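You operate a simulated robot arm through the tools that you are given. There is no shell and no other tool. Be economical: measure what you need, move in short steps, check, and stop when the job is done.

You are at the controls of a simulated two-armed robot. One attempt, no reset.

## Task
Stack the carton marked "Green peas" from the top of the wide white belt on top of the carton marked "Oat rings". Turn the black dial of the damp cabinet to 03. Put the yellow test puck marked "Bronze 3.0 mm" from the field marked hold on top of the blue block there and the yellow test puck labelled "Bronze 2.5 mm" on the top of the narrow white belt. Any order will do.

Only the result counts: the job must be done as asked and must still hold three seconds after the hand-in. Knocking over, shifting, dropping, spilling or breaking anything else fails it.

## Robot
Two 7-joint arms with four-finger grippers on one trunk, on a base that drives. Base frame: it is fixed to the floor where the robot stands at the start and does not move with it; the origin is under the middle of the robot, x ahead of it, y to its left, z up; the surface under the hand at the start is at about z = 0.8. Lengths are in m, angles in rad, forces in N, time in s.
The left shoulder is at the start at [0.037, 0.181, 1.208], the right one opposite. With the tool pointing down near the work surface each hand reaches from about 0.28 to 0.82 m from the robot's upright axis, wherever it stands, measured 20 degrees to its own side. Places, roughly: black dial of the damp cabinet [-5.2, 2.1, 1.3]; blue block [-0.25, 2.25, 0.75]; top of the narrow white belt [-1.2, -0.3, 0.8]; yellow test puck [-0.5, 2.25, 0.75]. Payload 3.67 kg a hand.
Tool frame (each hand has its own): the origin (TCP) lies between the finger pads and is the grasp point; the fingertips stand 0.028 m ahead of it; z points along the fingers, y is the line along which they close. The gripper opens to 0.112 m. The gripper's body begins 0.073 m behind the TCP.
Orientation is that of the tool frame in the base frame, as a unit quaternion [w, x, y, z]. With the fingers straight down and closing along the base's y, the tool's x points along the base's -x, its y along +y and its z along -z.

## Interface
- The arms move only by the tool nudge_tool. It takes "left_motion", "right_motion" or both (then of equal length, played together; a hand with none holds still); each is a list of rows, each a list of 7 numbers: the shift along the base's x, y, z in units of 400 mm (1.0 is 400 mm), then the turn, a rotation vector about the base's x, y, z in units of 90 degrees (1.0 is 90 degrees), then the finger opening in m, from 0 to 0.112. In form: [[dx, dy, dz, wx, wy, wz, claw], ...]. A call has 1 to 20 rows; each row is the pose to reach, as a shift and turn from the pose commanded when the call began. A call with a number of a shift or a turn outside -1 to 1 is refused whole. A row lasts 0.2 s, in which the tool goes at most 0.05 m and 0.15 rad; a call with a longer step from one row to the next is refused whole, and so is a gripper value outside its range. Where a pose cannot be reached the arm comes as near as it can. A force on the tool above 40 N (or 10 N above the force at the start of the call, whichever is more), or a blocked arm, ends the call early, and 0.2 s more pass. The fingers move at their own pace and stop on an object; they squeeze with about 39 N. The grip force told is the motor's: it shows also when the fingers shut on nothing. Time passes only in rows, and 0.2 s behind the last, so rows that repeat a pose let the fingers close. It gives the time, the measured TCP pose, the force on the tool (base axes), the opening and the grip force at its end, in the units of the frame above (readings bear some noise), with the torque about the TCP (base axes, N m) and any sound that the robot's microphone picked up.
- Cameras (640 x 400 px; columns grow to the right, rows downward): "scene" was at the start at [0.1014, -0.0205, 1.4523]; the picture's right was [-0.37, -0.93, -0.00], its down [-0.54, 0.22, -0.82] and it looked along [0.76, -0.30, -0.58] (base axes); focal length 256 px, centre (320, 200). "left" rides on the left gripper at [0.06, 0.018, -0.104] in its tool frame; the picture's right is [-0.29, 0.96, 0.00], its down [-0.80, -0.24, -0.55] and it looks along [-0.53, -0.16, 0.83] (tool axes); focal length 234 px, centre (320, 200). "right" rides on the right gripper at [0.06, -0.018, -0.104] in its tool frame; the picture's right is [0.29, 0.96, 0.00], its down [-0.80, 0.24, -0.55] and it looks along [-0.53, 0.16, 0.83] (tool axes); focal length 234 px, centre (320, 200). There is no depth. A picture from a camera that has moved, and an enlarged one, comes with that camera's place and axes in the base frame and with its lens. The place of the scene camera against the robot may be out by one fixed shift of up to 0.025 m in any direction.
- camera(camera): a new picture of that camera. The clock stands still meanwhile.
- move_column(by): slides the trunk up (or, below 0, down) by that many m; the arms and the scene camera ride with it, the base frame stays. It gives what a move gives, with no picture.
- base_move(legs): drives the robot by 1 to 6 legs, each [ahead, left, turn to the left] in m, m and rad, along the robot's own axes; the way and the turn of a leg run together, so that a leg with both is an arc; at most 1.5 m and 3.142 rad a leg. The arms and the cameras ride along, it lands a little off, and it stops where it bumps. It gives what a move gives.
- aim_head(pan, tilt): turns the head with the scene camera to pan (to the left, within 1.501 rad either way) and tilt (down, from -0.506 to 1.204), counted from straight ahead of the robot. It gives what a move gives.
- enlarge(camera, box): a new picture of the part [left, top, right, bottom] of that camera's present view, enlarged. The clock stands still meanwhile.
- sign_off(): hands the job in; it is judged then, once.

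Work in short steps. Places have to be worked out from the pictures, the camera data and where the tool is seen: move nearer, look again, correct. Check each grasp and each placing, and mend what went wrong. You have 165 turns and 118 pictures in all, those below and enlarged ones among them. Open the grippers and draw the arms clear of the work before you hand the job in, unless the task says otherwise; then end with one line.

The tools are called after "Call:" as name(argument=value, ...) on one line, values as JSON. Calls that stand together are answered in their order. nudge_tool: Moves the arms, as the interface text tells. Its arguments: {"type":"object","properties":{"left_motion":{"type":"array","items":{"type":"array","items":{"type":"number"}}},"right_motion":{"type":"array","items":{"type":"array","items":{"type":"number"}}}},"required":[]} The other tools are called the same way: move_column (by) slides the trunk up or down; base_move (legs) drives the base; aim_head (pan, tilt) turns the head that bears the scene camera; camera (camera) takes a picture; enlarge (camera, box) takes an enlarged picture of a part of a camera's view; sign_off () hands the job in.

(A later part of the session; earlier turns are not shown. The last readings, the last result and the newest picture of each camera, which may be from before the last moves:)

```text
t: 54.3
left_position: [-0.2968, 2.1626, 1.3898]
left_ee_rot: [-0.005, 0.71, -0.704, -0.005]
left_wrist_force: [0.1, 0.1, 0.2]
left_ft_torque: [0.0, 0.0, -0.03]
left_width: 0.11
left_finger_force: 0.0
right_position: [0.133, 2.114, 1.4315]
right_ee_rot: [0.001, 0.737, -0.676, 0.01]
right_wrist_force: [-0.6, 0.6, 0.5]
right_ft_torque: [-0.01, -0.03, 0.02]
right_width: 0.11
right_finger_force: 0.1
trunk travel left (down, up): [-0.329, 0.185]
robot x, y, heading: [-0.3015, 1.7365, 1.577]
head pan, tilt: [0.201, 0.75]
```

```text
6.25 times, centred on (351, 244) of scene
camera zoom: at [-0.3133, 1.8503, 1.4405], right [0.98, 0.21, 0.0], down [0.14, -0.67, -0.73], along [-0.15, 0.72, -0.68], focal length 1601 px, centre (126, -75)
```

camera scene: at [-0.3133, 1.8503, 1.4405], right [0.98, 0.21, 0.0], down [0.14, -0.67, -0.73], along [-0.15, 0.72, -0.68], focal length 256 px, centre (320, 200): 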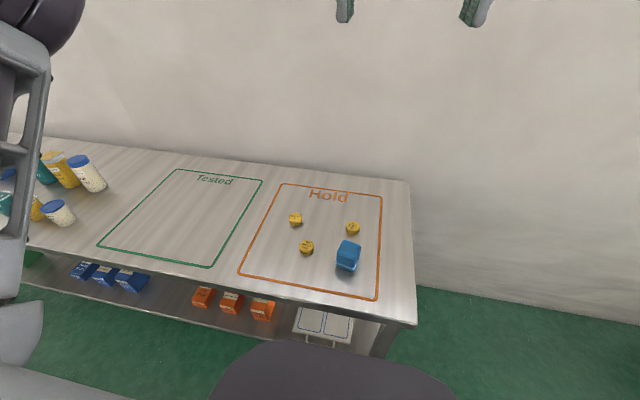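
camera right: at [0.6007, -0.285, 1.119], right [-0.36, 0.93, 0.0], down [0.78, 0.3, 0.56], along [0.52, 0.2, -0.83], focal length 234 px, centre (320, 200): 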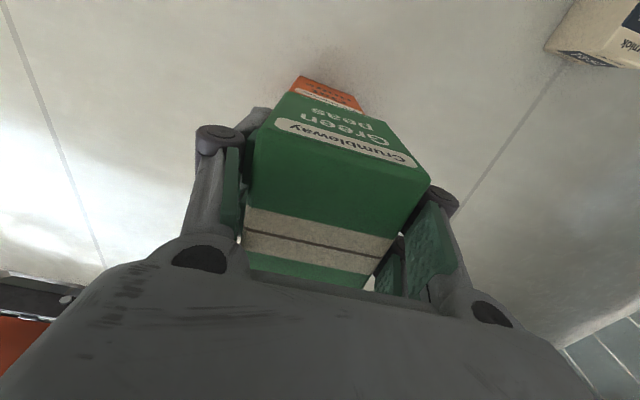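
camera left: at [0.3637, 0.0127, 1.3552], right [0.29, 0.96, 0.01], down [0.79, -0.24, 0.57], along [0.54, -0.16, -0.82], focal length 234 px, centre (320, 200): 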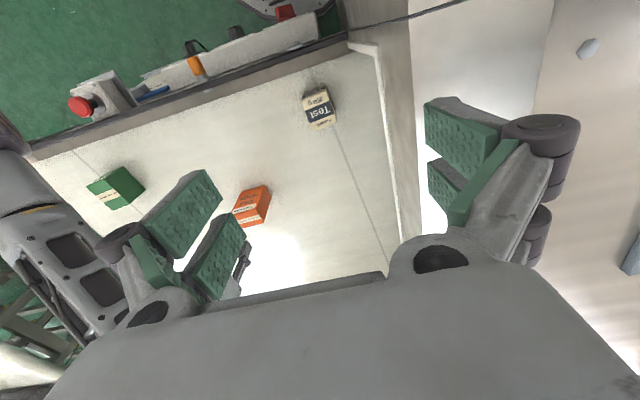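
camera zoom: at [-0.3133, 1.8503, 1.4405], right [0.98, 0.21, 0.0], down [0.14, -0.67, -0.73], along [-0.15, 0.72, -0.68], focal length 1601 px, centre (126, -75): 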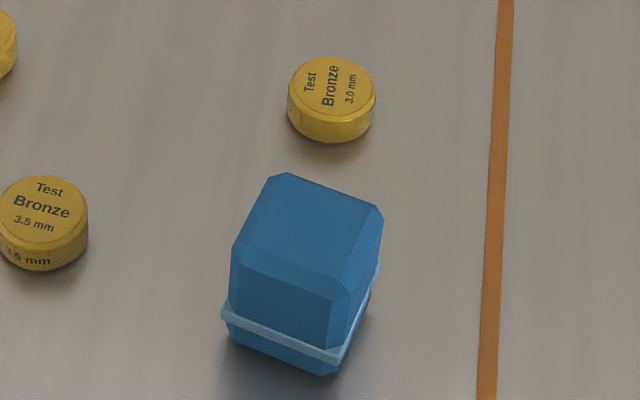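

The 3.0 puck is behind the block (about -0.32, 2.45), the 2.5 puck is at about (-0.53, 2.45), and the 3.5 puck is not wanted. I bring the left hand above the 3.0 puck for a precise look.

Call:
nudge_tool(left_motion=[[0, 0.06, -0.08, 0, 0, 0, 0.11], [-0.01, 0.12, -0.16, 0, 0, 0, 0.11], [-0.02, 0.18, -0.24, 0, 0, 0, 0.11], [-0.03, 0.24, -0.32, 0, 0, 0, 0.11], [-0.04, 0.3, -0.4, 0, 0, 0, 0.11], [-0.05, 0.36, -0.48, 0, 0, 0, 0.11], [-0.05, 0.42, -0.56, 0, 0, 0, 0.11], [-0.05, 0.48, -0.64, 0, 0, 0, 0.11], [-0.05, 0.54, -0.72, 0, 0, 0, 0.11], [-0.05, 0.6, -0.8, 0, 0, 0, 0.11], [-0.05, 0.64, -0.85, 0, 0, 0, 0.11], [-0.05, 0.64, -0.85, 0, 0, 0, 0.11]])

Call:
camera(camera="left")

```text
t: 56.9
left_position: [-0.3158, 2.4203, 1.05]
left_ee_rot: [-0.005, 0.71, -0.704, -0.005]
left_wrist_force: [-0.6, -0.8, -1.0]
left_ft_torque: [0.02, -0.01, -0.02]
left_width: 0.1099
left_finger_force: 0.0
right_position: [0.132, 2.1136, 1.431]
right_ee_rot: [0.001, 0.737, -0.676, 0.01]
right_wrist_force: [0.1, -0.9, -0.4]
right_ft_torque: [0.02, -0.02, 0.02]
right_width: 0.1099
right_finger_force: 0.0
trunk travel left (down, up): [-0.329, 0.185]
robot x, y, heading: [-0.3007, 1.7396, 1.579]
head pan, tilt: [0.201, 0.75]
```

```text
87 pictures are left
camera left: at [-0.3332, 2.3586, 1.1526], right [-0.96, 0.28, 0.0], down [0.23, 0.79, 0.56], along [0.16, 0.54, -0.83], focal length 234 px, centre (320, 200)
```

left: 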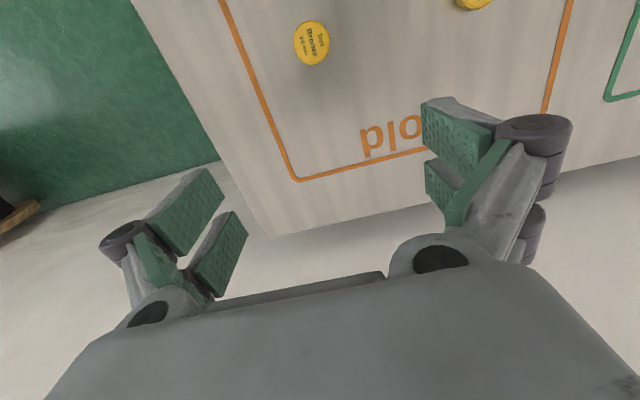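

The hand camera puts the puck at y≈2.36, which suggests the table is higher than I assumed (about 0.85). I move the hand back 0.14 m to triangulate.

Call:
nudge_tool(left_motion=[[0, -0.1, 0.02, 0, 0, 0, 0.11], [0, -0.2, 0.04, 0, 0, 0, 0.11], [0, -0.3, 0.06, 0, 0, 0, 0.11], [0, -0.38, 0.08, 0, 0, 0, 0.11], [0, -0.38, 0.08, 0, 0, 0, 0.11]])

Call:
camera(camera="left")

```text
t: 58.1
left_position: [-0.3177, 2.2647, 1.0832]
left_ee_rot: [-0.004, 0.71, -0.704, -0.005]
left_wrist_force: [0.3, 1.2, 0.4]
left_ft_torque: [0.01, 0.01, 0.0]
left_width: 0.1099
left_finger_force: 0.1
right_position: [0.1318, 2.1142, 1.4315]
right_ee_rot: [0.001, 0.737, -0.676, 0.011]
right_wrist_force: [0.2, 0.2, -0.1]
right_ft_torque: [0.0, 0.0, -0.02]
right_width: 0.11
right_finger_force: 0.0
trunk travel left (down, up): [-0.329, 0.185]
robot x, y, heading: [-0.299, 1.7356, 1.579]
head pan, tilt: [0.201, 0.75]
```

```text
86 pictures are left
camera left: at [-0.3347, 2.2041, 1.1851], right [-0.96, 0.28, 0.0], down [0.23, 0.79, 0.56], along [0.15, 0.54, -0.83], focal length 234 px, centre (320, 200)
```

left: 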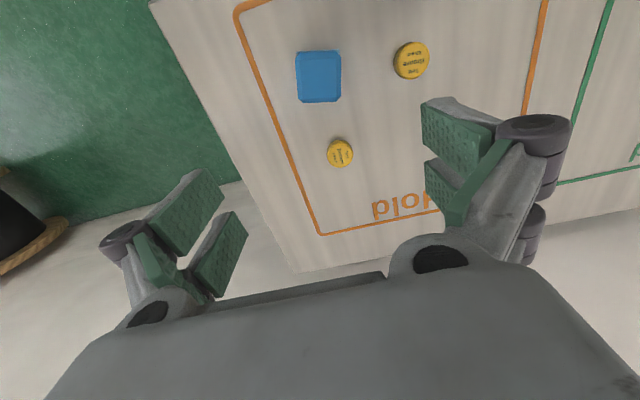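

Triangulation gives a puck top near z≈0.825. I zoom in on this view for precise positions.

Call:
enlarge(camera="left", box=[280, 30, 440, 180])

```text
2.67 times, centred on (360, 105) of left
camera zoom: at [-0.3347, 2.2041, 1.1851], right [-0.96, 0.28, 0.0], down [0.23, 0.79, 0.56], along [0.15, 0.54, -0.83], focal length 624 px, centre (213, 453)
```

zoom: 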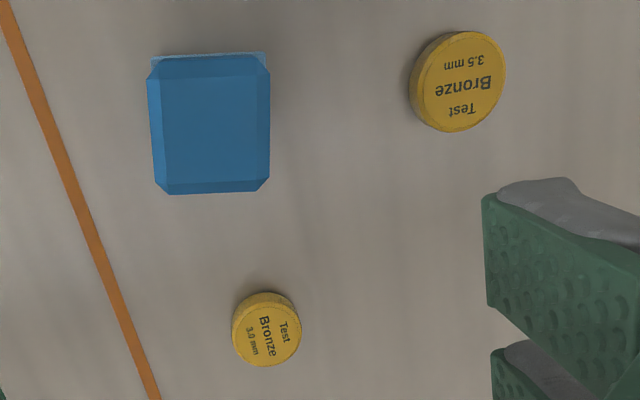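

The puck is near (-0.325, 2.358) and the block near (-0.325, 2.24). I descend over the puck to z = 0.93 and look again.

Call:
nudge_tool(left_motion=[[-0.01, 0.1, 0, 0, 0, 0, 0.11], [-0.018, 0.18, -0.07, 0, 0, 0, 0.11], [-0.018, 0.233, -0.15, 0, 0, 0, 0.11], [-0.018, 0.233, -0.25, 0, 0, 0, 0.11], [-0.018, 0.233, -0.33, 0, 0, 0, 0.11], [-0.018, 0.233, -0.383, 0, 0, 0, 0.11], [-0.018, 0.233, -0.383, 0, 0, 0, 0.11]])

Call:
camera(camera="left")

Call:
camera(camera="scene")

```text
t: 59.7
left_position: [-0.3244, 2.3587, 0.9277]
left_ee_rot: [-0.005, 0.71, -0.704, -0.005]
left_wrist_force: [0.2, 0.6, 0.2]
left_ft_torque: [-0.01, 0.03, 0.02]
left_width: 0.11
left_finger_force: 0.0
right_position: [0.1336, 2.1141, 1.4316]
right_ee_rot: [0.001, 0.737, -0.676, 0.01]
right_wrist_force: [-0.9, 0.1, 0.0]
right_ft_torque: [-0.02, -0.01, 0.01]
right_width: 0.11
right_finger_force: 0.0
trunk travel left (down, up): [-0.329, 0.185]
robot x, y, heading: [-0.3011, 1.7361, 1.581]
head pan, tilt: [0.201, 0.75]
```

```text
84 pictures are left
camera left: at [-0.3417, 2.2973, 1.0312], right [-0.96, 0.28, 0.0], down [0.23, 0.79, 0.56], along [0.16, 0.54, -0.83], focal length 234 px, centre (320, 200)
```

left: 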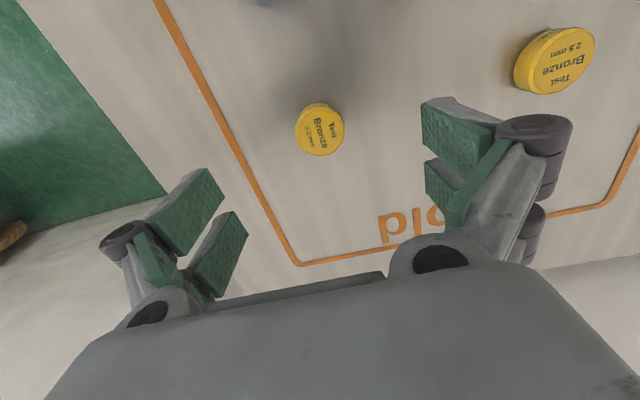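

```text
83 pictures are left
camera scene: at [-0.3135, 1.8496, 1.4405], right [0.98, 0.21, 0.0], down [0.14, -0.67, -0.73], along [-0.15, 0.72, -0.68], focal length 256 px, centre (320, 200)
```

scene: 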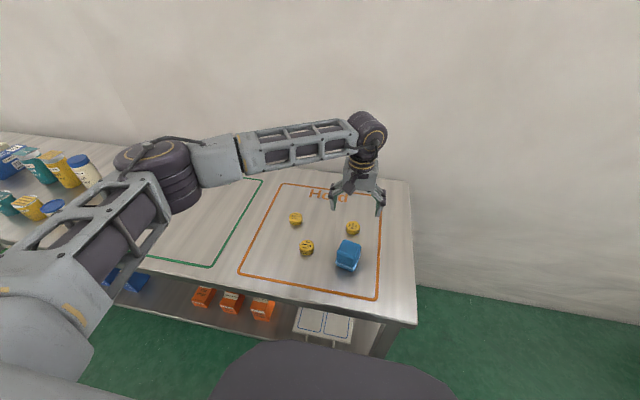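

The puck top is at (-0.324, 2.358, 0.831) and the hand is centred on it. I descend to z = 0.842 and look at the finger height.

Call:
nudge_tool(left_motion=[[0, 0, -0.08, 0, 0, 0, 0.11], [0, 0, -0.14, 0, 0, 0, 0.11], [0, 0, -0.18, 0, 0, 0, 0.11], [0, 0, -0.2, 0, 0, 0, 0.11], [0, 0, -0.214, 0, 0, 0, 0.11], [0, 0, -0.214, 0, 0, 0, 0.11]])

Call:
camera(camera="left")

Call:
enlarge(camera="scene", box=[310, 190, 400, 280])

```text
t: 61.1
left_position: [-0.3243, 2.3594, 0.842]
left_ee_rot: [-0.004, 0.71, -0.704, -0.004]
left_wrist_force: [-0.5, -0.1, 0.4]
left_ft_torque: [0.01, -0.01, 0.02]
left_width: 0.11
left_finger_force: 0.0
right_position: [0.1333, 2.1136, 1.4312]
right_ee_rot: [0.002, 0.737, -0.676, 0.011]
right_wrist_force: [0.3, 1.1, 0.3]
right_ft_torque: [-0.04, 0.01, -0.01]
right_width: 0.11
right_finger_force: 0.0
trunk travel left (down, up): [-0.329, 0.185]
robot x, y, heading: [-0.299, 1.7342, 1.58]
head pan, tilt: [0.201, 0.75]
```

```text
82 pictures are left
camera left: at [-0.341, 2.2985, 0.9452], right [-0.96, 0.28, 0.0], down [0.23, 0.79, 0.56], along [0.16, 0.54, -0.83], focal length 234 px, centre (320, 200)
```

left: 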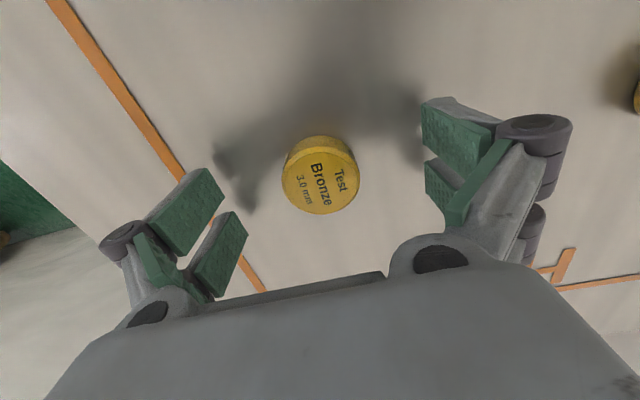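

```text
4.44 times, centred on (355, 235) of scene
camera zoom: at [-0.3134, 1.8497, 1.4405], right [0.98, 0.21, 0.0], down [0.14, -0.67, -0.73], along [-0.15, 0.72, -0.68], focal length 1138 px, centre (164, 44)
```

zoom: 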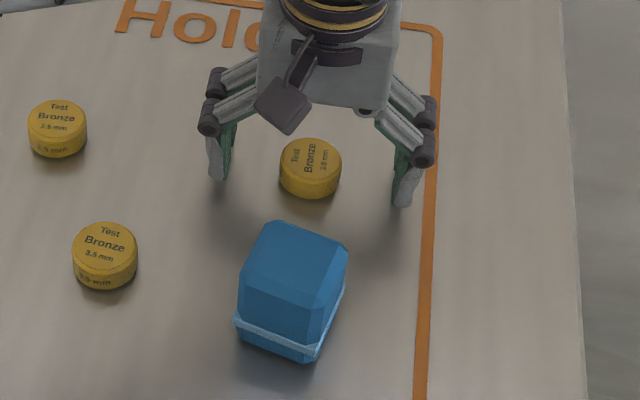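

The puck is centred between the fingers. I go 4 mm lower and close.

Call:
nudge_tool(left_motion=[[0, 0.01, -0.005, 0, 0, 0, 0.11], [0, 0.01, -0.01, 0, 0, 0, 0.11], [0, 0.01, -0.01, 0, 0, 0, 0.0], [0, 0.01, -0.01, 0, 0, 0, 0.0], [0, 0.01, -0.01, 0, 0, 0, 0.0], [0, 0.01, -0.01, 0, 0, 0, 0.0], [0, 0.01, -0.01, 0, 0, 0, 0.0]])

Call:
nudge_tool(left_motion=[[0, 0, 0.03, 0, 0, 0, 0.0], [0, 0, 0.08, 0, 0, 0, 0.0], [0, 0, 0.14, 0, 0, 0, 0.0], [0, 0, 0.2, 0, 0, 0, 0.0], [0, 0, 0.25, 0, 0, 0, 0.0], [0, 0, 0.25, 0, 0, 0, 0.0]])

Call:
camera(camera="left")

Call:
enlarge(camera="scene", box=[310, 160, 400, 280])

```text
t: 62.2
left_position: [-0.3273, 2.3667, 0.8476]
left_ee_rot: [-0.007, 0.711, -0.703, -0.008]
left_wrist_force: [-8.1, -9.4, 21.6]
left_ft_torque: [-0.73, 0.15, -0.16]
left_width: 0.0407
left_finger_force: 38.7
right_position: [0.1303, 2.1114, 1.4322]
right_ee_rot: [0.0, 0.737, -0.676, 0.011]
right_wrist_force: [0.6, 0.5, 0.3]
right_ft_torque: [-0.05, 0.03, 0.02]
right_width: 0.11
right_finger_force: 0.1
trunk travel left (down, up): [-0.329, 0.185]
robot x, y, heading: [-0.2984, 1.7339, 1.578]
head pan, tilt: [0.201, 0.75]
stopped in row 5 (left hand): the force on the tool passed its limit at 47 N (the readings are from after the stop); the commanded pose is now the measured one
```

```text
t: 63.6
left_position: [-0.3263, 2.3665, 0.9426]
left_ee_rot: [-0.008, 0.711, -0.703, -0.006]
left_wrist_force: [0.3, 0.0, 0.0]
left_ft_torque: [-0.03, -0.03, -0.01]
left_width: 0.0405
left_finger_force: 38.7
right_position: [0.1318, 2.1142, 1.4311]
right_ee_rot: [0.002, 0.737, -0.676, 0.012]
right_wrist_force: [-0.2, 0.1, -0.7]
right_ft_torque: [0.03, 0.03, 0.0]
right_width: 0.11
right_finger_force: 0.0
trunk travel left (down, up): [-0.329, 0.185]
robot x, y, heading: [-0.3004, 1.7388, 1.579]
head pan, tilt: [0.201, 0.75]
```

```text
80 pictures are left
camera left: at [-0.3436, 2.304, 1.0466], right [-0.96, 0.28, 0.01], down [0.23, 0.79, 0.57], along [0.15, 0.55, -0.82], focal length 234 px, centre (320, 200)
```

left: 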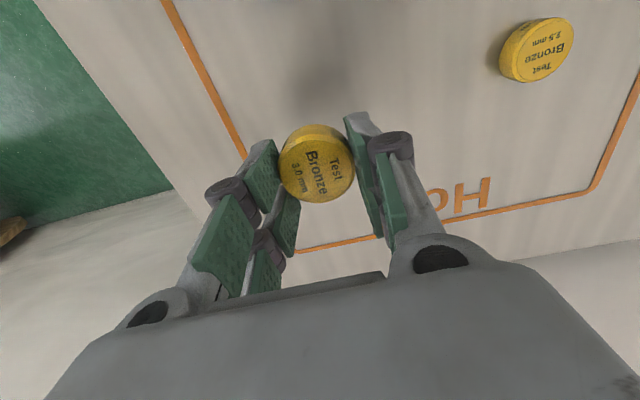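

```text
3.33 times, centred on (355, 220) of scene
camera zoom: at [-0.3137, 1.8502, 1.4404], right [0.98, 0.21, 0.0], down [0.14, -0.67, -0.73], along [-0.15, 0.72, -0.68], focal length 854 px, centre (203, 133)
```

zoom: 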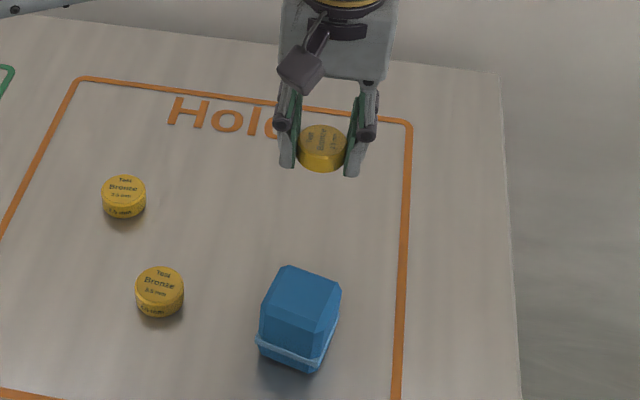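

The 3.0 puck is held. I estimate the block top at z≈0.89 and (-0.325, 2.237). I raise to about 1.0 and move above the block.

Call:
nudge_tool(left_motion=[[0, 0, 0.1, 0, 0, 0, 0.0], [0, -0.03, 0.15, 0, 0, 0, 0.0], [0, -0.11, 0.15, 0, 0, 0, 0.0], [0, -0.2, 0.15, 0, 0, 0, 0.0], [0, -0.28, 0.15, 0, 0, 0, 0.0], [0, -0.31, 0.15, 0, 0, 0, 0.0], [0, -0.31, 0.15, 0, 0, 0, 0.0]])

Call:
camera(camera="left")

Call:
enlarge(camera="scene", box=[310, 160, 400, 280])

Call:
camera(camera="right")

```text
t: 65.2
left_position: [-0.325, 2.2433, 1.0034]
left_ee_rot: [-0.007, 0.711, -0.703, -0.007]
left_wrist_force: [-0.5, -0.3, -0.3]
left_ft_torque: [0.0, 0.01, 0.03]
left_width: 0.04
left_finger_force: 39.7
right_position: [0.1318, 2.1139, 1.4313]
right_ee_rot: [0.002, 0.736, -0.676, 0.011]
right_wrist_force: [0.7, -0.2, -0.5]
right_ft_torque: [0.0, 0.03, 0.01]
right_width: 0.1103
right_finger_force: 0.0
trunk travel left (down, up): [-0.329, 0.185]
robot x, y, heading: [-0.2989, 1.7339, 1.575]
head pan, tilt: [0.201, 0.75]
```

```text
78 pictures are left
camera left: at [-0.3422, 2.1809, 1.1055], right [-0.96, 0.28, 0.01], down [0.23, 0.79, 0.57], along [0.15, 0.55, -0.82], focal length 234 px, centre (320, 200)
```

left: 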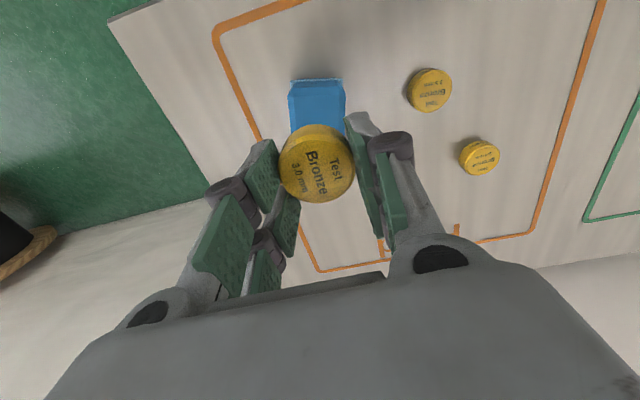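

```text
3.33 times, centred on (355, 220) of scene
camera zoom: at [-0.3136, 1.8498, 1.4405], right [0.98, 0.21, 0.0], down [0.14, -0.67, -0.73], along [-0.15, 0.72, -0.68], focal length 854 px, centre (203, 133)
```

zoom: 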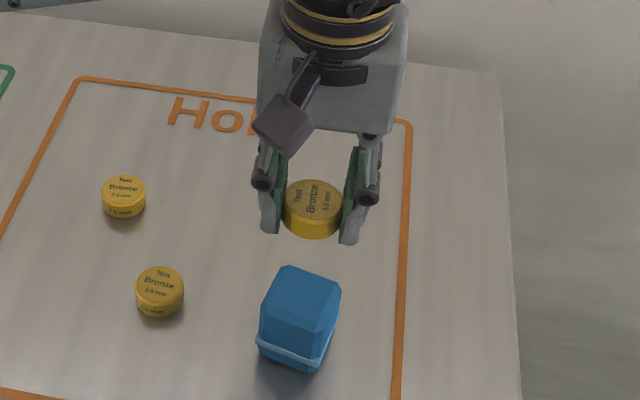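

```text
76 pictures are left
camera right: at [0.1549, 2.058, 1.5341], right [-0.93, -0.37, -0.01], down [-0.32, 0.78, 0.54], along [-0.19, 0.5, -0.84], focal length 234 px, centre (320, 200)
```

right: 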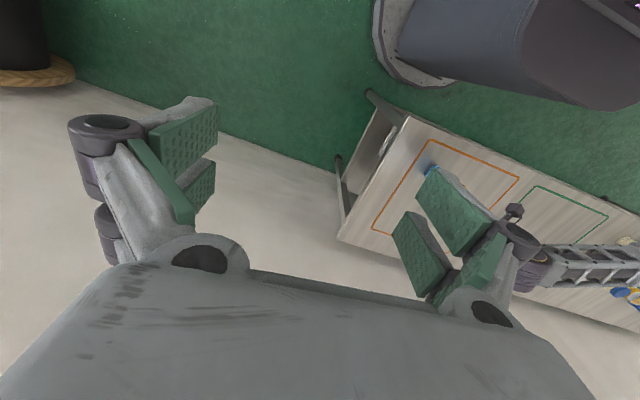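

Alignment over the block is good to within about 3 mm. I descend to about 1 cm above the estimated contact.

Call:
nudge_tool(left_motion=[[-0.003, -0.005, -0.06, 0, 0, 0, 0.0], [-0.003, -0.005, -0.12, 0, 0, 0, 0.0], [-0.003, -0.005, -0.16, 0, 0, 0, 0.0], [-0.003, -0.005, -0.18, 0, 0, 0, 0.0], [-0.003, -0.005, -0.18, 0, 0, 0, 0.0]])

Call:
enlarge(camera="scene", box=[320, 200, 380, 280])

Call:
camera(camera="left")

```text
t: 66.5
left_position: [-0.327, 2.2408, 0.9315]
left_ee_rot: [-0.006, 0.711, -0.703, -0.007]
left_wrist_force: [-0.1, 1.3, -0.9]
left_ft_torque: [0.02, 0.03, 0.03]
left_width: 0.0401
left_finger_force: 38.8
right_position: [0.1317, 2.114, 1.4317]
right_ee_rot: [0.001, 0.737, -0.676, 0.011]
right_wrist_force: [0.1, 0.8, -0.5]
right_ft_torque: [-0.01, 0.02, 0.01]
right_width: 0.1102
right_finger_force: 0.0
trunk travel left (down, up): [-0.329, 0.185]
robot x, y, heading: [-0.3002, 1.7338, 1.579]
head pan, tilt: [0.201, 0.75]
```

```text
5.00 times, centred on (350, 240) of scene
camera zoom: at [-0.3136, 1.8496, 1.4405], right [0.98, 0.21, 0.0], down [0.14, -0.67, -0.73], along [-0.15, 0.72, -0.68], focal length 1280 px, centre (170, 0)
```

zoom: 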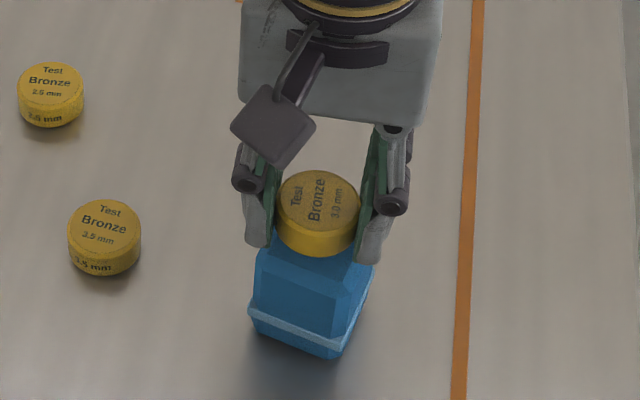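

```text
74 pictures are left
camera left: at [-0.3439, 2.1791, 1.0334], right [-0.96, 0.28, 0.01], down [0.23, 0.79, 0.57], along [0.15, 0.55, -0.82], focal length 234 px, centre (320, 200)
```

left: 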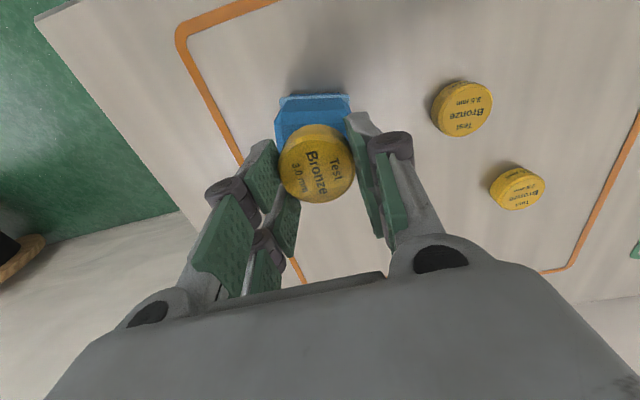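

The puck is about 1 cm above the block and centred. I lower in small steps watching for contact.

Call:
nudge_tool(left_motion=[[0, -0.003, -0.007, 0, 0, 0, 0.0], [0, -0.003, -0.014, 0, 0, 0, 0.0], [0, -0.003, -0.014, 0, 0, 0, 0.0]])

```text
t: 67.2
left_position: [-0.3276, 2.2396, 0.9249]
left_ee_rot: [-0.007, 0.712, -0.702, -0.007]
left_wrist_force: [0.4, -0.3, -0.9]
left_ft_torque: [0.0, 0.02, 0.0]
left_width: 0.0403
left_finger_force: 38.5
right_position: [0.1324, 2.1134, 1.4317]
right_ee_rot: [0.002, 0.737, -0.676, 0.011]
right_wrist_force: [0.3, 0.7, -0.1]
right_ft_torque: [0.01, 0.0, -0.02]
right_width: 0.11
right_finger_force: 0.0
trunk travel left (down, up): [-0.329, 0.185]
robot x, y, heading: [-0.2997, 1.7333, 1.578]
head pan, tilt: [0.201, 0.75]
```

Call:
nudge_tool(left_motion=[[0, 0, -0.005, 0, 0, 0, 0.0], [0, 0, -0.01, 0, 0, 0, 0.0], [0, 0, -0.01, 0, 0, 0, 0.0]])

Call:
enlarge(camera="scene", box=[320, 200, 380, 280])

```text
t: 68.0
left_position: [-0.3278, 2.2397, 0.9228]
left_ee_rot: [-0.006, 0.711, -0.703, -0.008]
left_wrist_force: [-0.6, -0.3, -1.2]
left_ft_torque: [0.0, -0.01, 0.0]
left_width: 0.0402
left_finger_force: 38.7
right_position: [0.1315, 2.1144, 1.4318]
right_ee_rot: [0.002, 0.737, -0.676, 0.011]
right_wrist_force: [-0.6, 0.1, -0.6]
right_ft_torque: [0.0, -0.02, 0.01]
right_width: 0.11
right_finger_force: 0.0
trunk travel left (down, up): [-0.329, 0.185]
robot x, y, heading: [-0.2998, 1.7344, 1.575]
head pan, tilt: [0.201, 0.75]
```

```text
5.00 times, centred on (350, 240) of scene
camera zoom: at [-0.3137, 1.8497, 1.4405], right [0.98, 0.21, 0.0], down [0.14, -0.67, -0.73], along [-0.15, 0.72, -0.68], focal length 1280 px, centre (170, 0)
```

zoom: 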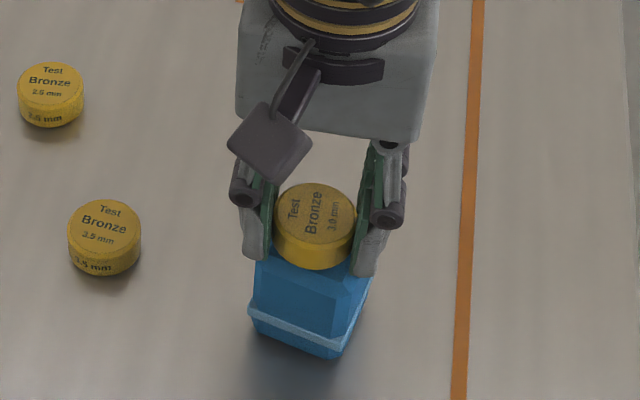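

There is no contact yet, so I keep lowering in small steps.

Call:
nudge_tool(left_motion=[[0, 0, -0.004, 0, 0, 0, 0.0], [0, 0, -0.008, 0, 0, 0, 0.0], [0, 0, -0.008, 0, 0, 0, 0.0]])

Call:
nudge_tool(left_motion=[[0, 0, -0.004, 0, 0, 0, 0.0], [0, 0, -0.008, 0, 0, 0, 0.0], [0, 0, -0.008, 0, 0, 0, 0.0]])

```text
t: 68.8
left_position: [-0.3282, 2.2411, 0.9196]
left_ee_rot: [-0.007, 0.711, -0.703, -0.007]
left_wrist_force: [0.5, 0.7, -0.6]
left_ft_torque: [-0.02, 0.0, 0.0]
left_width: 0.0404
left_finger_force: 39.1
right_position: [0.1321, 2.114, 1.4317]
right_ee_rot: [0.001, 0.737, -0.676, 0.01]
right_wrist_force: [0.4, -0.9, -0.2]
right_ft_torque: [0.03, 0.03, 0.02]
right_width: 0.1102
right_finger_force: 0.0
trunk travel left (down, up): [-0.329, 0.185]
robot x, y, heading: [-0.2976, 1.7339, 1.576]
head pan, tilt: [0.201, 0.75]
```

```text
t: 69.7
left_position: [-0.3292, 2.2404, 0.9165]
left_ee_rot: [-0.007, 0.711, -0.703, -0.007]
left_wrist_force: [-0.3, 0.4, -0.2]
left_ft_torque: [0.01, 0.01, 0.02]
left_width: 0.0401
left_finger_force: 38.5
right_position: [0.1316, 2.1143, 1.4319]
right_ee_rot: [0.002, 0.736, -0.677, 0.011]
right_wrist_force: [0.2, 0.3, -0.4]
right_ft_torque: [-0.03, 0.0, -0.05]
right_width: 0.1102
right_finger_force: 0.1
trunk travel left (down, up): [-0.329, 0.185]
robot x, y, heading: [-0.2946, 1.7336, 1.576]
head pan, tilt: [0.201, 0.75]
```

Still no contact at 0.9165, so I continue.

Call:
nudge_tool(left_motion=[[0, 0, -0.004, 0, 0, 0, 0.0], [0, 0, -0.008, 0, 0, 0, 0.0], [0, 0, -0.008, 0, 0, 0, 0.0]])

Call:
enlarge(camera="scene", box=[320, 200, 380, 280])

Call:
camera(camera="left")

```text
t: 70.5
left_position: [-0.3277, 2.24, 0.9145]
left_ee_rot: [-0.009, 0.712, -0.702, -0.008]
left_wrist_force: [-2.7, 0.1, 16.5]
left_ft_torque: [-0.22, 0.03, -0.04]
left_width: 0.0402
left_finger_force: 39.2
right_position: [0.1324, 2.1124, 1.4313]
right_ee_rot: [0.002, 0.736, -0.676, 0.011]
right_wrist_force: [0.0, -0.1, -0.2]
right_ft_torque: [0.02, -0.01, 0.04]
right_width: 0.1099
right_finger_force: 0.0
trunk travel left (down, up): [-0.329, 0.185]
robot x, y, heading: [-0.3005, 1.7365, 1.586]
head pan, tilt: [0.201, 0.75]
```

```text
5.00 times, centred on (350, 240) of scene
camera zoom: at [-0.3139, 1.8482, 1.4407], right [0.98, 0.21, 0.0], down [0.14, -0.67, -0.73], along [-0.15, 0.72, -0.68], focal length 1280 px, centre (170, 0)
```

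zoom: 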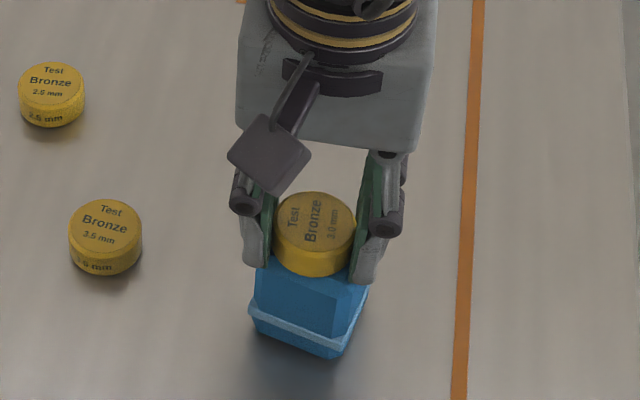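

```text
71 pictures are left
camera left: at [-0.3448, 2.1776, 1.0173], right [-0.96, 0.28, 0.01], down [0.23, 0.79, 0.57], along [0.15, 0.55, -0.82], focal length 234 px, centre (320, 200)
```

left: 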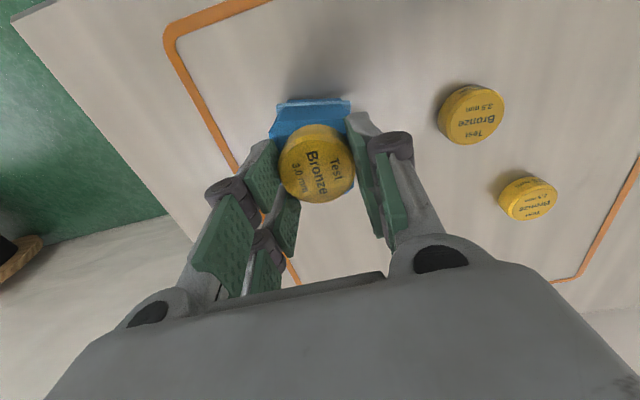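

Contact is made at 16 N. I relax by 1.5 mm, then open gently.

Call:
nudge_tool(left_motion=[[0, 0, 0.003, 0, 0, 0, 0.0], [0, 0, 0.004, 0, 0, 0, 0.0], [0, 0, 0.004, 0, 0, 0, 0.0]])

```text
t: 71.2
left_position: [-0.3274, 2.24, 0.9142]
left_ee_rot: [-0.007, 0.711, -0.703, -0.007]
left_wrist_force: [-2.0, 2.2, 13.5]
left_ft_torque: [-0.16, -0.01, -0.01]
left_width: 0.0406
left_finger_force: 39.5
right_position: [0.1321, 2.114, 1.4313]
right_ee_rot: [0.001, 0.737, -0.676, 0.011]
right_wrist_force: [0.6, -0.4, -0.5]
right_ft_torque: [0.0, 0.02, -0.01]
right_width: 0.1099
right_finger_force: 0.1
trunk travel left (down, up): [-0.329, 0.185]
robot x, y, heading: [-0.2972, 1.7352, 1.572]
head pan, tilt: [0.201, 0.75]
```

Call:
nudge_tool(left_motion=[[0, 0, 0.003, 0, 0, 0, 0.0], [0, 0, 0.004, 0, 0, 0, 0.0], [0, 0, 0.004, 0, 0, 0, 0.0]])

```text
t: 72.0
left_position: [-0.3267, 2.2397, 0.9148]
left_ee_rot: [-0.007, 0.711, -0.703, -0.006]
left_wrist_force: [0.4, 0.5, 1.2]
left_ft_torque: [-0.04, 0.03, 0.03]
left_width: 0.0404
left_finger_force: 39.2
right_position: [0.1327, 2.1142, 1.4321]
right_ee_rot: [0.001, 0.737, -0.676, 0.01]
right_wrist_force: [0.7, 0.3, -0.6]
right_ft_torque: [0.03, -0.02, 0.0]
right_width: 0.11
right_finger_force: 0.0
trunk travel left (down, up): [-0.329, 0.185]
robot x, y, heading: [-0.3, 1.7326, 1.574]
head pan, tilt: [0.201, 0.75]
```

The load is near zero now. I release slowly and lift away.

Call:
nudge_tool(left_motion=[[0, 0, 0.0, 0, 0, 0, 0.045], [0, 0, 0.0, 0, 0, 0, 0.055], [0, 0, 0.0, 0, 0, 0, 0.07], [0, 0, 0.01, 0, 0, 0, 0.09], [0, 0, 0.02, 0, 0, 0, 0.09]])

Call:
enlarge(camera="scene", box=[320, 200, 380, 280])

```text
t: 73.2
left_position: [-0.3274, 2.2388, 0.9247]
left_ee_rot: [-0.006, 0.711, -0.703, -0.006]
left_wrist_force: [-0.3, -0.4, 0.3]
left_ft_torque: [0.02, -0.03, -0.03]
left_width: 0.09
left_finger_force: 0.0
right_position: [0.1314, 2.1137, 1.4311]
right_ee_rot: [0.002, 0.737, -0.676, 0.011]
right_wrist_force: [0.0, -0.7, 0.8]
right_ft_torque: [0.04, -0.02, 0.04]
right_width: 0.1099
right_finger_force: 0.1
trunk travel left (down, up): [-0.329, 0.185]
robot x, y, heading: [-0.3009, 1.7332, 1.574]
head pan, tilt: [0.201, 0.75]
```

```text
5.00 times, centred on (350, 240) of scene
camera zoom: at [-0.3136, 1.8496, 1.4405], right [0.98, 0.21, 0.0], down [0.14, -0.67, -0.73], along [-0.15, 0.72, -0.68], focal length 1280 px, centre (170, 0)
```

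zoom: 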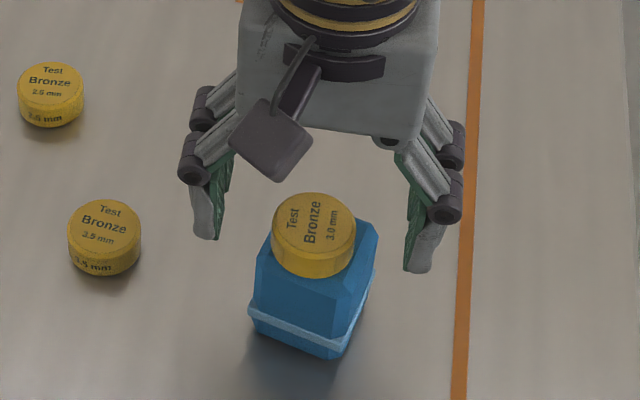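

The 3.0 puck sits on the block. I rise and move over the 2.5 puck at about (-0.504, 2.358).

Call:
nudge_tool(left_motion=[[0, 0, 0.08, 0, 0, 0, 0.11], [0, 0, 0.18, 0, 0, 0, 0.11], [0, 0, 0.27, 0, 0, 0, 0.11], [-0.08, 0.055, 0.27, 0, 0, 0, 0.11], [-0.17, 0.115, 0.27, 0, 0, 0, 0.11], [-0.26, 0.175, 0.27, 0, 0, 0, 0.11], [-0.35, 0.235, 0.22, 0, 0, 0, 0.11], [-0.44, 0.298, 0.18, 0, 0, 0, 0.11], [-0.44, 0.298, 0.1, 0, 0, 0, 0.11], [-0.44, 0.298, 0.05, 0, 0, 0, 0.11], [-0.44, 0.298, 0.05, 0, 0, 0, 0.11]])

Call:
camera(camera="left")

Call:
enlarge(camera="scene", box=[270, 180, 380, 280])

```text
t: 75.7
left_position: [-0.5029, 2.3591, 0.9429]
left_ee_rot: [-0.007, 0.711, -0.703, -0.007]
left_wrist_force: [0.5, -0.6, -0.1]
left_ft_torque: [-0.01, 0.01, -0.02]
left_width: 0.1099
left_finger_force: 0.1
right_position: [0.132, 2.1129, 1.432]
right_ee_rot: [0.001, 0.737, -0.676, 0.011]
right_wrist_force: [0.7, -0.3, -0.4]
right_ft_torque: [0.0, 0.02, 0.01]
right_width: 0.11
right_finger_force: 0.1
trunk travel left (down, up): [-0.329, 0.185]
robot x, y, heading: [-0.2994, 1.7372, 1.578]
head pan, tilt: [0.201, 0.75]
```

```text
69 pictures are left
camera left: at [-0.5194, 2.2965, 1.0455], right [-0.96, 0.28, 0.01], down [0.23, 0.79, 0.57], along [0.15, 0.55, -0.82], focal length 234 px, centre (320, 200)
```

left: 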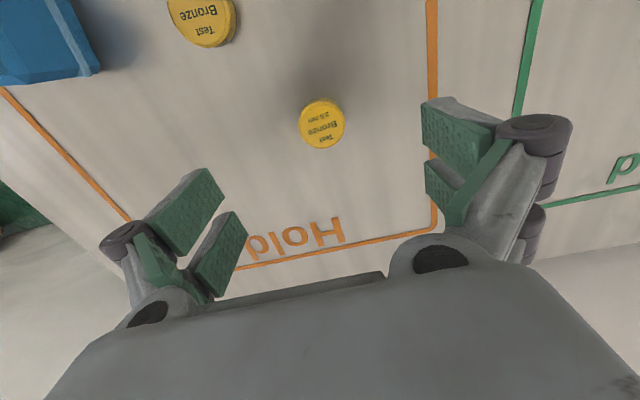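

```text
4.00 times, centred on (325, 230) of scene
camera zoom: at [-0.3136, 1.8495, 1.4405], right [0.98, 0.21, 0.0], down [0.14, -0.67, -0.73], along [-0.15, 0.72, -0.68], focal length 1024 px, centre (300, 80)
```

zoom: 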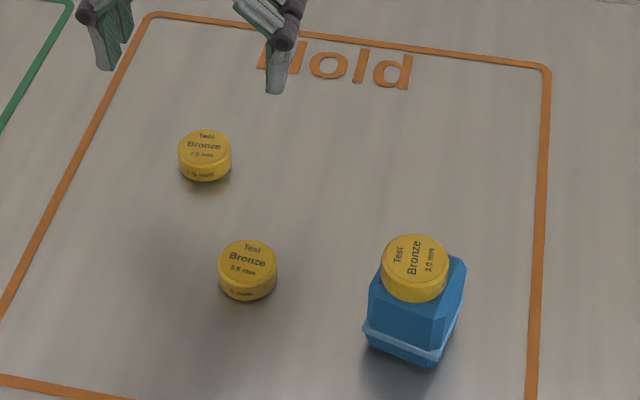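

The puck is centred under the hand. I descend to z≈0.850 and close.

Call:
nudge_tool(left_motion=[[-0.004, 0, -0.08, 0, 0, 0, 0.11], [-0.004, 0, -0.15, 0, 0, 0, 0.11], [-0.004, 0, -0.2, 0, 0, 0, 0.11], [-0.004, 0, -0.232, 0, 0, 0, 0.11], [-0.004, 0, -0.232, 0, 0, 0, 0.11], [-0.004, 0, -0.232, 0, 0, 0, 0.0], [-0.004, 0, -0.232, 0, 0, 0, 0.0], [-0.004, 0, -0.232, 0, 0, 0, 0.0], [-0.004, 0, -0.232, 0, 0, 0, 0.0], [-0.004, 0, -0.232, 0, 0, 0, 0.0]])

Call:
nudge_tool(left_motion=[[0, 0, 0.03, 0, 0, 0, 0.0], [0, 0, 0.1, 0, 0, 0, 0.0], [0, 0, 0.2, 0, 0, 0, 0.0], [0, 0, 0.3, 0, 0, 0, 0.0], [0, 0, 0.4, 0, 0, 0, 0.0], [0, 0, 0.5, 0, 0, 0, 0.0], [0, 0, 0.5, 0, 0, 0, 0.0]])

Call:
camera(camera="left")

```text
t: 77.8
left_position: [-0.5039, 2.3583, 0.8515]
left_ee_rot: [-0.006, 0.711, -0.703, -0.006]
left_wrist_force: [0.9, -0.2, 0.4]
left_ft_torque: [0.02, 0.01, 0.0]
left_width: 0.0388
left_finger_force: 38.6
right_position: [0.1314, 2.1146, 1.4326]
right_ee_rot: [0.001, 0.737, -0.676, 0.01]
right_wrist_force: [-1.2, -0.5, 0.2]
right_ft_torque: [-0.01, -0.02, 0.02]
right_width: 0.1101
right_finger_force: 0.0
trunk travel left (down, up): [-0.329, 0.185]
robot x, y, heading: [-0.3026, 1.7355, 1.579]
head pan, tilt: [0.201, 0.75]
```

```text
t: 79.5
left_position: [-0.5057, 2.361, 1.0512]
left_ee_rot: [-0.007, 0.711, -0.703, -0.007]
left_wrist_force: [-0.5, 1.0, -0.6]
left_ft_torque: [-0.03, -0.03, -0.02]
left_width: 0.0388
left_finger_force: 39.4
right_position: [0.1327, 2.1141, 1.4313]
right_ee_rot: [0.002, 0.736, -0.676, 0.011]
right_wrist_force: [0.0, -0.5, 0.0]
right_ft_torque: [-0.02, 0.02, -0.03]
right_width: 0.1098
right_finger_force: 0.2
trunk travel left (down, up): [-0.329, 0.185]
robot x, y, heading: [-0.3013, 1.733, 1.577]
head pan, tilt: [0.201, 0.75]
```

```text
67 pictures are left
camera left: at [-0.5216, 2.2981, 1.1542], right [-0.96, 0.28, 0.01], down [0.23, 0.79, 0.57], along [0.15, 0.55, -0.82], focal length 234 px, centre (320, 200)
```

left: 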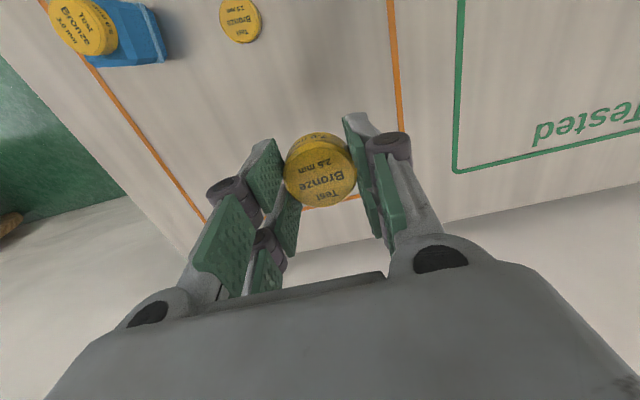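

The puck is held. I zoom in on the held puck and the remaining one to confirm the labels.

Call:
enlarge(camera="left", box=[200, 0, 360, 210])

Call:
enlarge(camera="scene", box=[290, 210, 370, 270])

```text
1.90 times, centred on (280, 105) of left
camera zoom: at [-0.5216, 2.2981, 1.1542], right [-0.96, 0.28, 0.01], down [0.23, 0.79, 0.57], along [0.15, 0.55, -0.82], focal length 446 px, centre (396, 381)
```

zoom: 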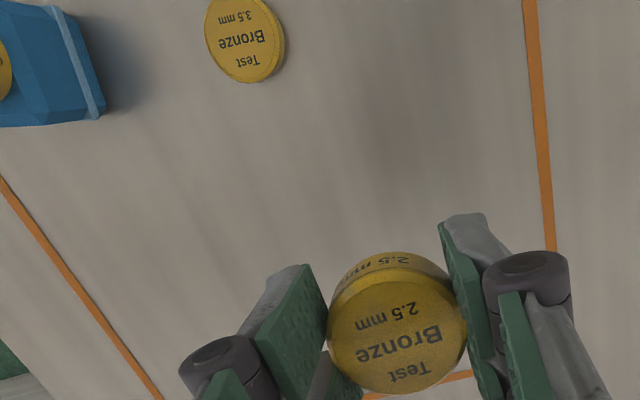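

```text
6.67 times, centred on (330, 240) of scene
camera zoom: at [-0.3141, 1.8501, 1.4404], right [0.98, 0.21, 0.0], down [0.14, -0.67, -0.73], along [-0.15, 0.72, -0.68], focal length 1707 px, centre (253, -67)
```

zoom: 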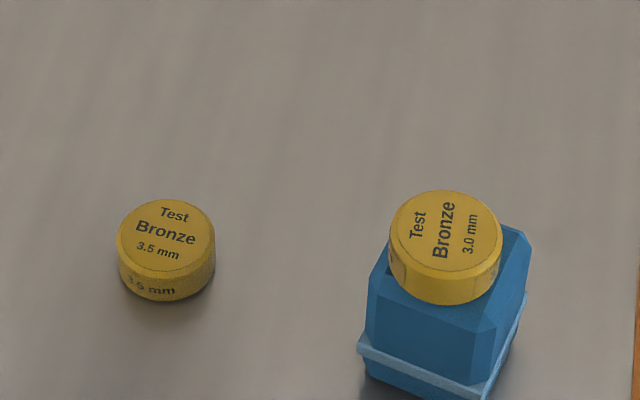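

The labels are confirmed. I raise and retract the left arm, then back out of the bay.

Call:
nudge_tool(left_motion=[[0, 0, 0.1, 0, 0, 0, 0.0], [0, 0, 0.2, 0, 0, 0, 0.0], [0.02, -0.05, 0.3, 0, 0, 0, 0.0], [0.04, -0.12, 0.38, 0, 0, 0, 0.0], [0.06, -0.2, 0.46, 0, 0, 0, 0.0], [0.08, -0.28, 0.53, 0, 0, 0, 0.0], [0.1, -0.36, 0.6, 0, 0, 0, 0.0], [0.14, -0.44, 0.66, 0, 0, 0, 0.0], [0.18, -0.5, 0.72, 0, 0, 0, 0.0], [0.2, -0.55, 0.76, 0, 0, 0, 0.0], [0.2, -0.55, 0.76, 0, 0, 0, 0.0]])

Call:
base_move(legs=[[-1.0, 0, 0]])

Call:
aim_head(pan=1.5, tilt=0.6)

Call:
camera(camera="scene")

```text
t: 81.8
left_position: [-0.4225, 2.1432, 1.3539]
left_ee_rot: [-0.007, 0.711, -0.703, -0.007]
left_wrist_force: [-0.6, 0.7, -0.1]
left_ft_torque: [-0.06, -0.01, 0.01]
left_width: 0.0388
left_finger_force: 39.1
right_position: [0.1317, 2.1143, 1.4312]
right_ee_rot: [0.001, 0.736, -0.676, 0.011]
right_wrist_force: [-0.4, 0.7, 0.1]
right_ft_torque: [0.0, 0.03, -0.01]
right_width: 0.1101
right_finger_force: 0.1
trunk travel left (down, up): [-0.329, 0.185]
robot x, y, heading: [-0.2997, 1.7346, 1.579]
head pan, tilt: [0.201, 0.75]
```

```text
t: 87.2
left_position: [-0.414, 1.1353, 1.3547]
left_ee_rot: [-0.007, 0.714, -0.7, -0.007]
left_wrist_force: [0.2, -0.4, 0.0]
left_ft_torque: [-0.01, -0.01, -0.02]
left_width: 0.0388
left_finger_force: 39.1
right_position: [0.141, 1.1119, 1.4303]
right_ee_rot: [0.002, 0.74, -0.673, 0.012]
right_wrist_force: [0.0, -0.4, 0.5]
right_ft_torque: [0.01, 0.0, -0.03]
right_width: 0.1101
right_finger_force: 0.0
trunk travel left (down, up): [-0.329, 0.185]
robot x, y, heading: [-0.2842, 0.7259, 1.59]
head pan, tilt: [0.201, 0.75]
```

```text
t: 88.7
left_position: [-0.4151, 1.1354, 1.3546]
left_ee_rot: [-0.007, 0.714, -0.7, -0.006]
left_wrist_force: [-0.5, 0.3, -0.1]
left_ft_torque: [-0.01, 0.01, -0.01]
left_width: 0.0387
left_finger_force: 39.1
right_position: [0.1408, 1.1119, 1.4309]
right_ee_rot: [0.0, 0.74, -0.673, 0.011]
right_wrist_force: [0.2, 0.2, 0.0]
right_ft_torque: [-0.01, -0.01, -0.01]
right_width: 0.1101
right_finger_force: 0.0
trunk travel left (down, up): [-0.329, 0.185]
robot x, y, heading: [-0.2875, 0.7274, 1.586]
head pan, tilt: [1.499, 0.6]
```

```text
64 pictures are left
camera scene: at [-0.3732, 0.7671, 1.4534], right [0.06, 1.0, 0.0], down [0.56, -0.03, -0.83], along [-0.82, 0.05, -0.56], focal length 256 px, centre (320, 200)
```

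scene: 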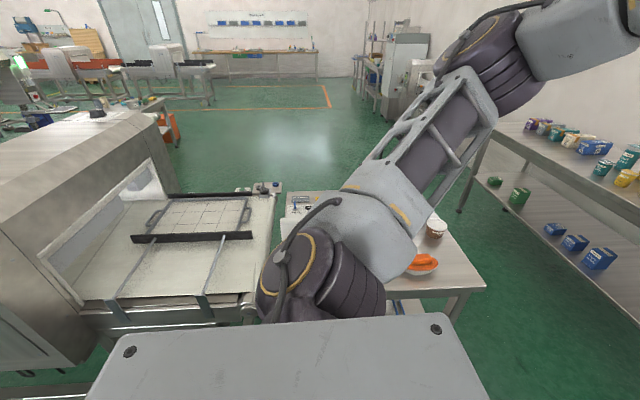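

The narrow conveyor lies to the west with an open section around y = 0.1 to 0.5, with a test grid on it. I drive to y≈0.33 and turn left to face it.

Call:
base_move(legs=[[-0.4, 0, 0], [0, 0, 1.55]])

Call:
aim_head(pan=0.3, tilt=0.7)

Call:
camera(camera="scene")

```text
t: 95.5
left_position: [-0.6915, 0.2049, 1.3546]
left_ee_rot: [-0.001, 1.0, 0.0, -0.01]
left_wrist_force: [0.1, 0.2, -0.5]
left_ft_torque: [-0.02, 0.01, 0.0]
left_width: 0.0385
left_finger_force: 39.0
right_position: [-0.6558, 0.7602, 1.431]
right_ee_rot: [-0.006, 0.999, 0.036, 0.008]
right_wrist_force: [0.2, -0.6, -0.7]
right_ft_torque: [-0.01, -0.03, -0.01]
right_width: 0.1099
right_finger_force: 0.0
trunk travel left (down, up): [-0.329, 0.185]
robot x, y, heading: [-0.2863, 0.3217, 3.138]
head pan, tilt: [1.499, 0.6]
```

```text
t: 96.8
left_position: [-0.6915, 0.2045, 1.3551]
left_ee_rot: [0.001, 1.0, 0.0, -0.01]
left_wrist_force: [0.2, -0.1, -0.5]
left_ft_torque: [0.0, -0.02, 0.01]
left_width: 0.0385
left_finger_force: 38.9
right_position: [-0.6567, 0.7597, 1.4315]
right_ee_rot: [-0.006, 0.999, 0.036, 0.009]
right_wrist_force: [0.7, 0.9, -0.3]
right_ft_torque: [0.01, 0.03, -0.03]
right_width: 0.1102
right_finger_force: 0.1
trunk travel left (down, up): [-0.329, 0.185]
robot x, y, heading: [-0.2833, 0.3208, 3.134]
head pan, tilt: [0.3, 0.7]
```

```text
63 pictures are left
camera scene: at [-0.3813, 0.3108, 1.4448], right [-0.29, 0.96, 0.0], down [0.62, 0.19, -0.76], along [-0.73, -0.22, -0.64], focal length 256 px, centre (320, 200)
```

scene: 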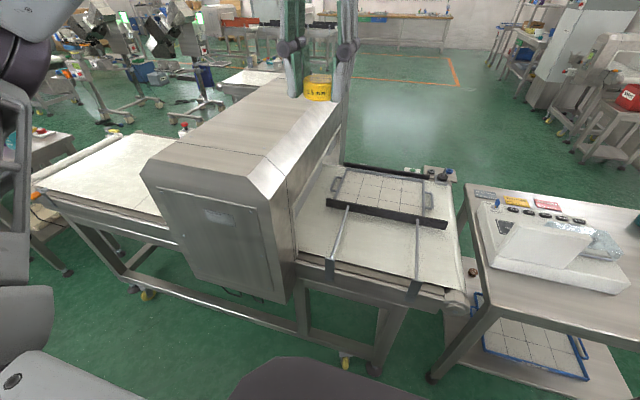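

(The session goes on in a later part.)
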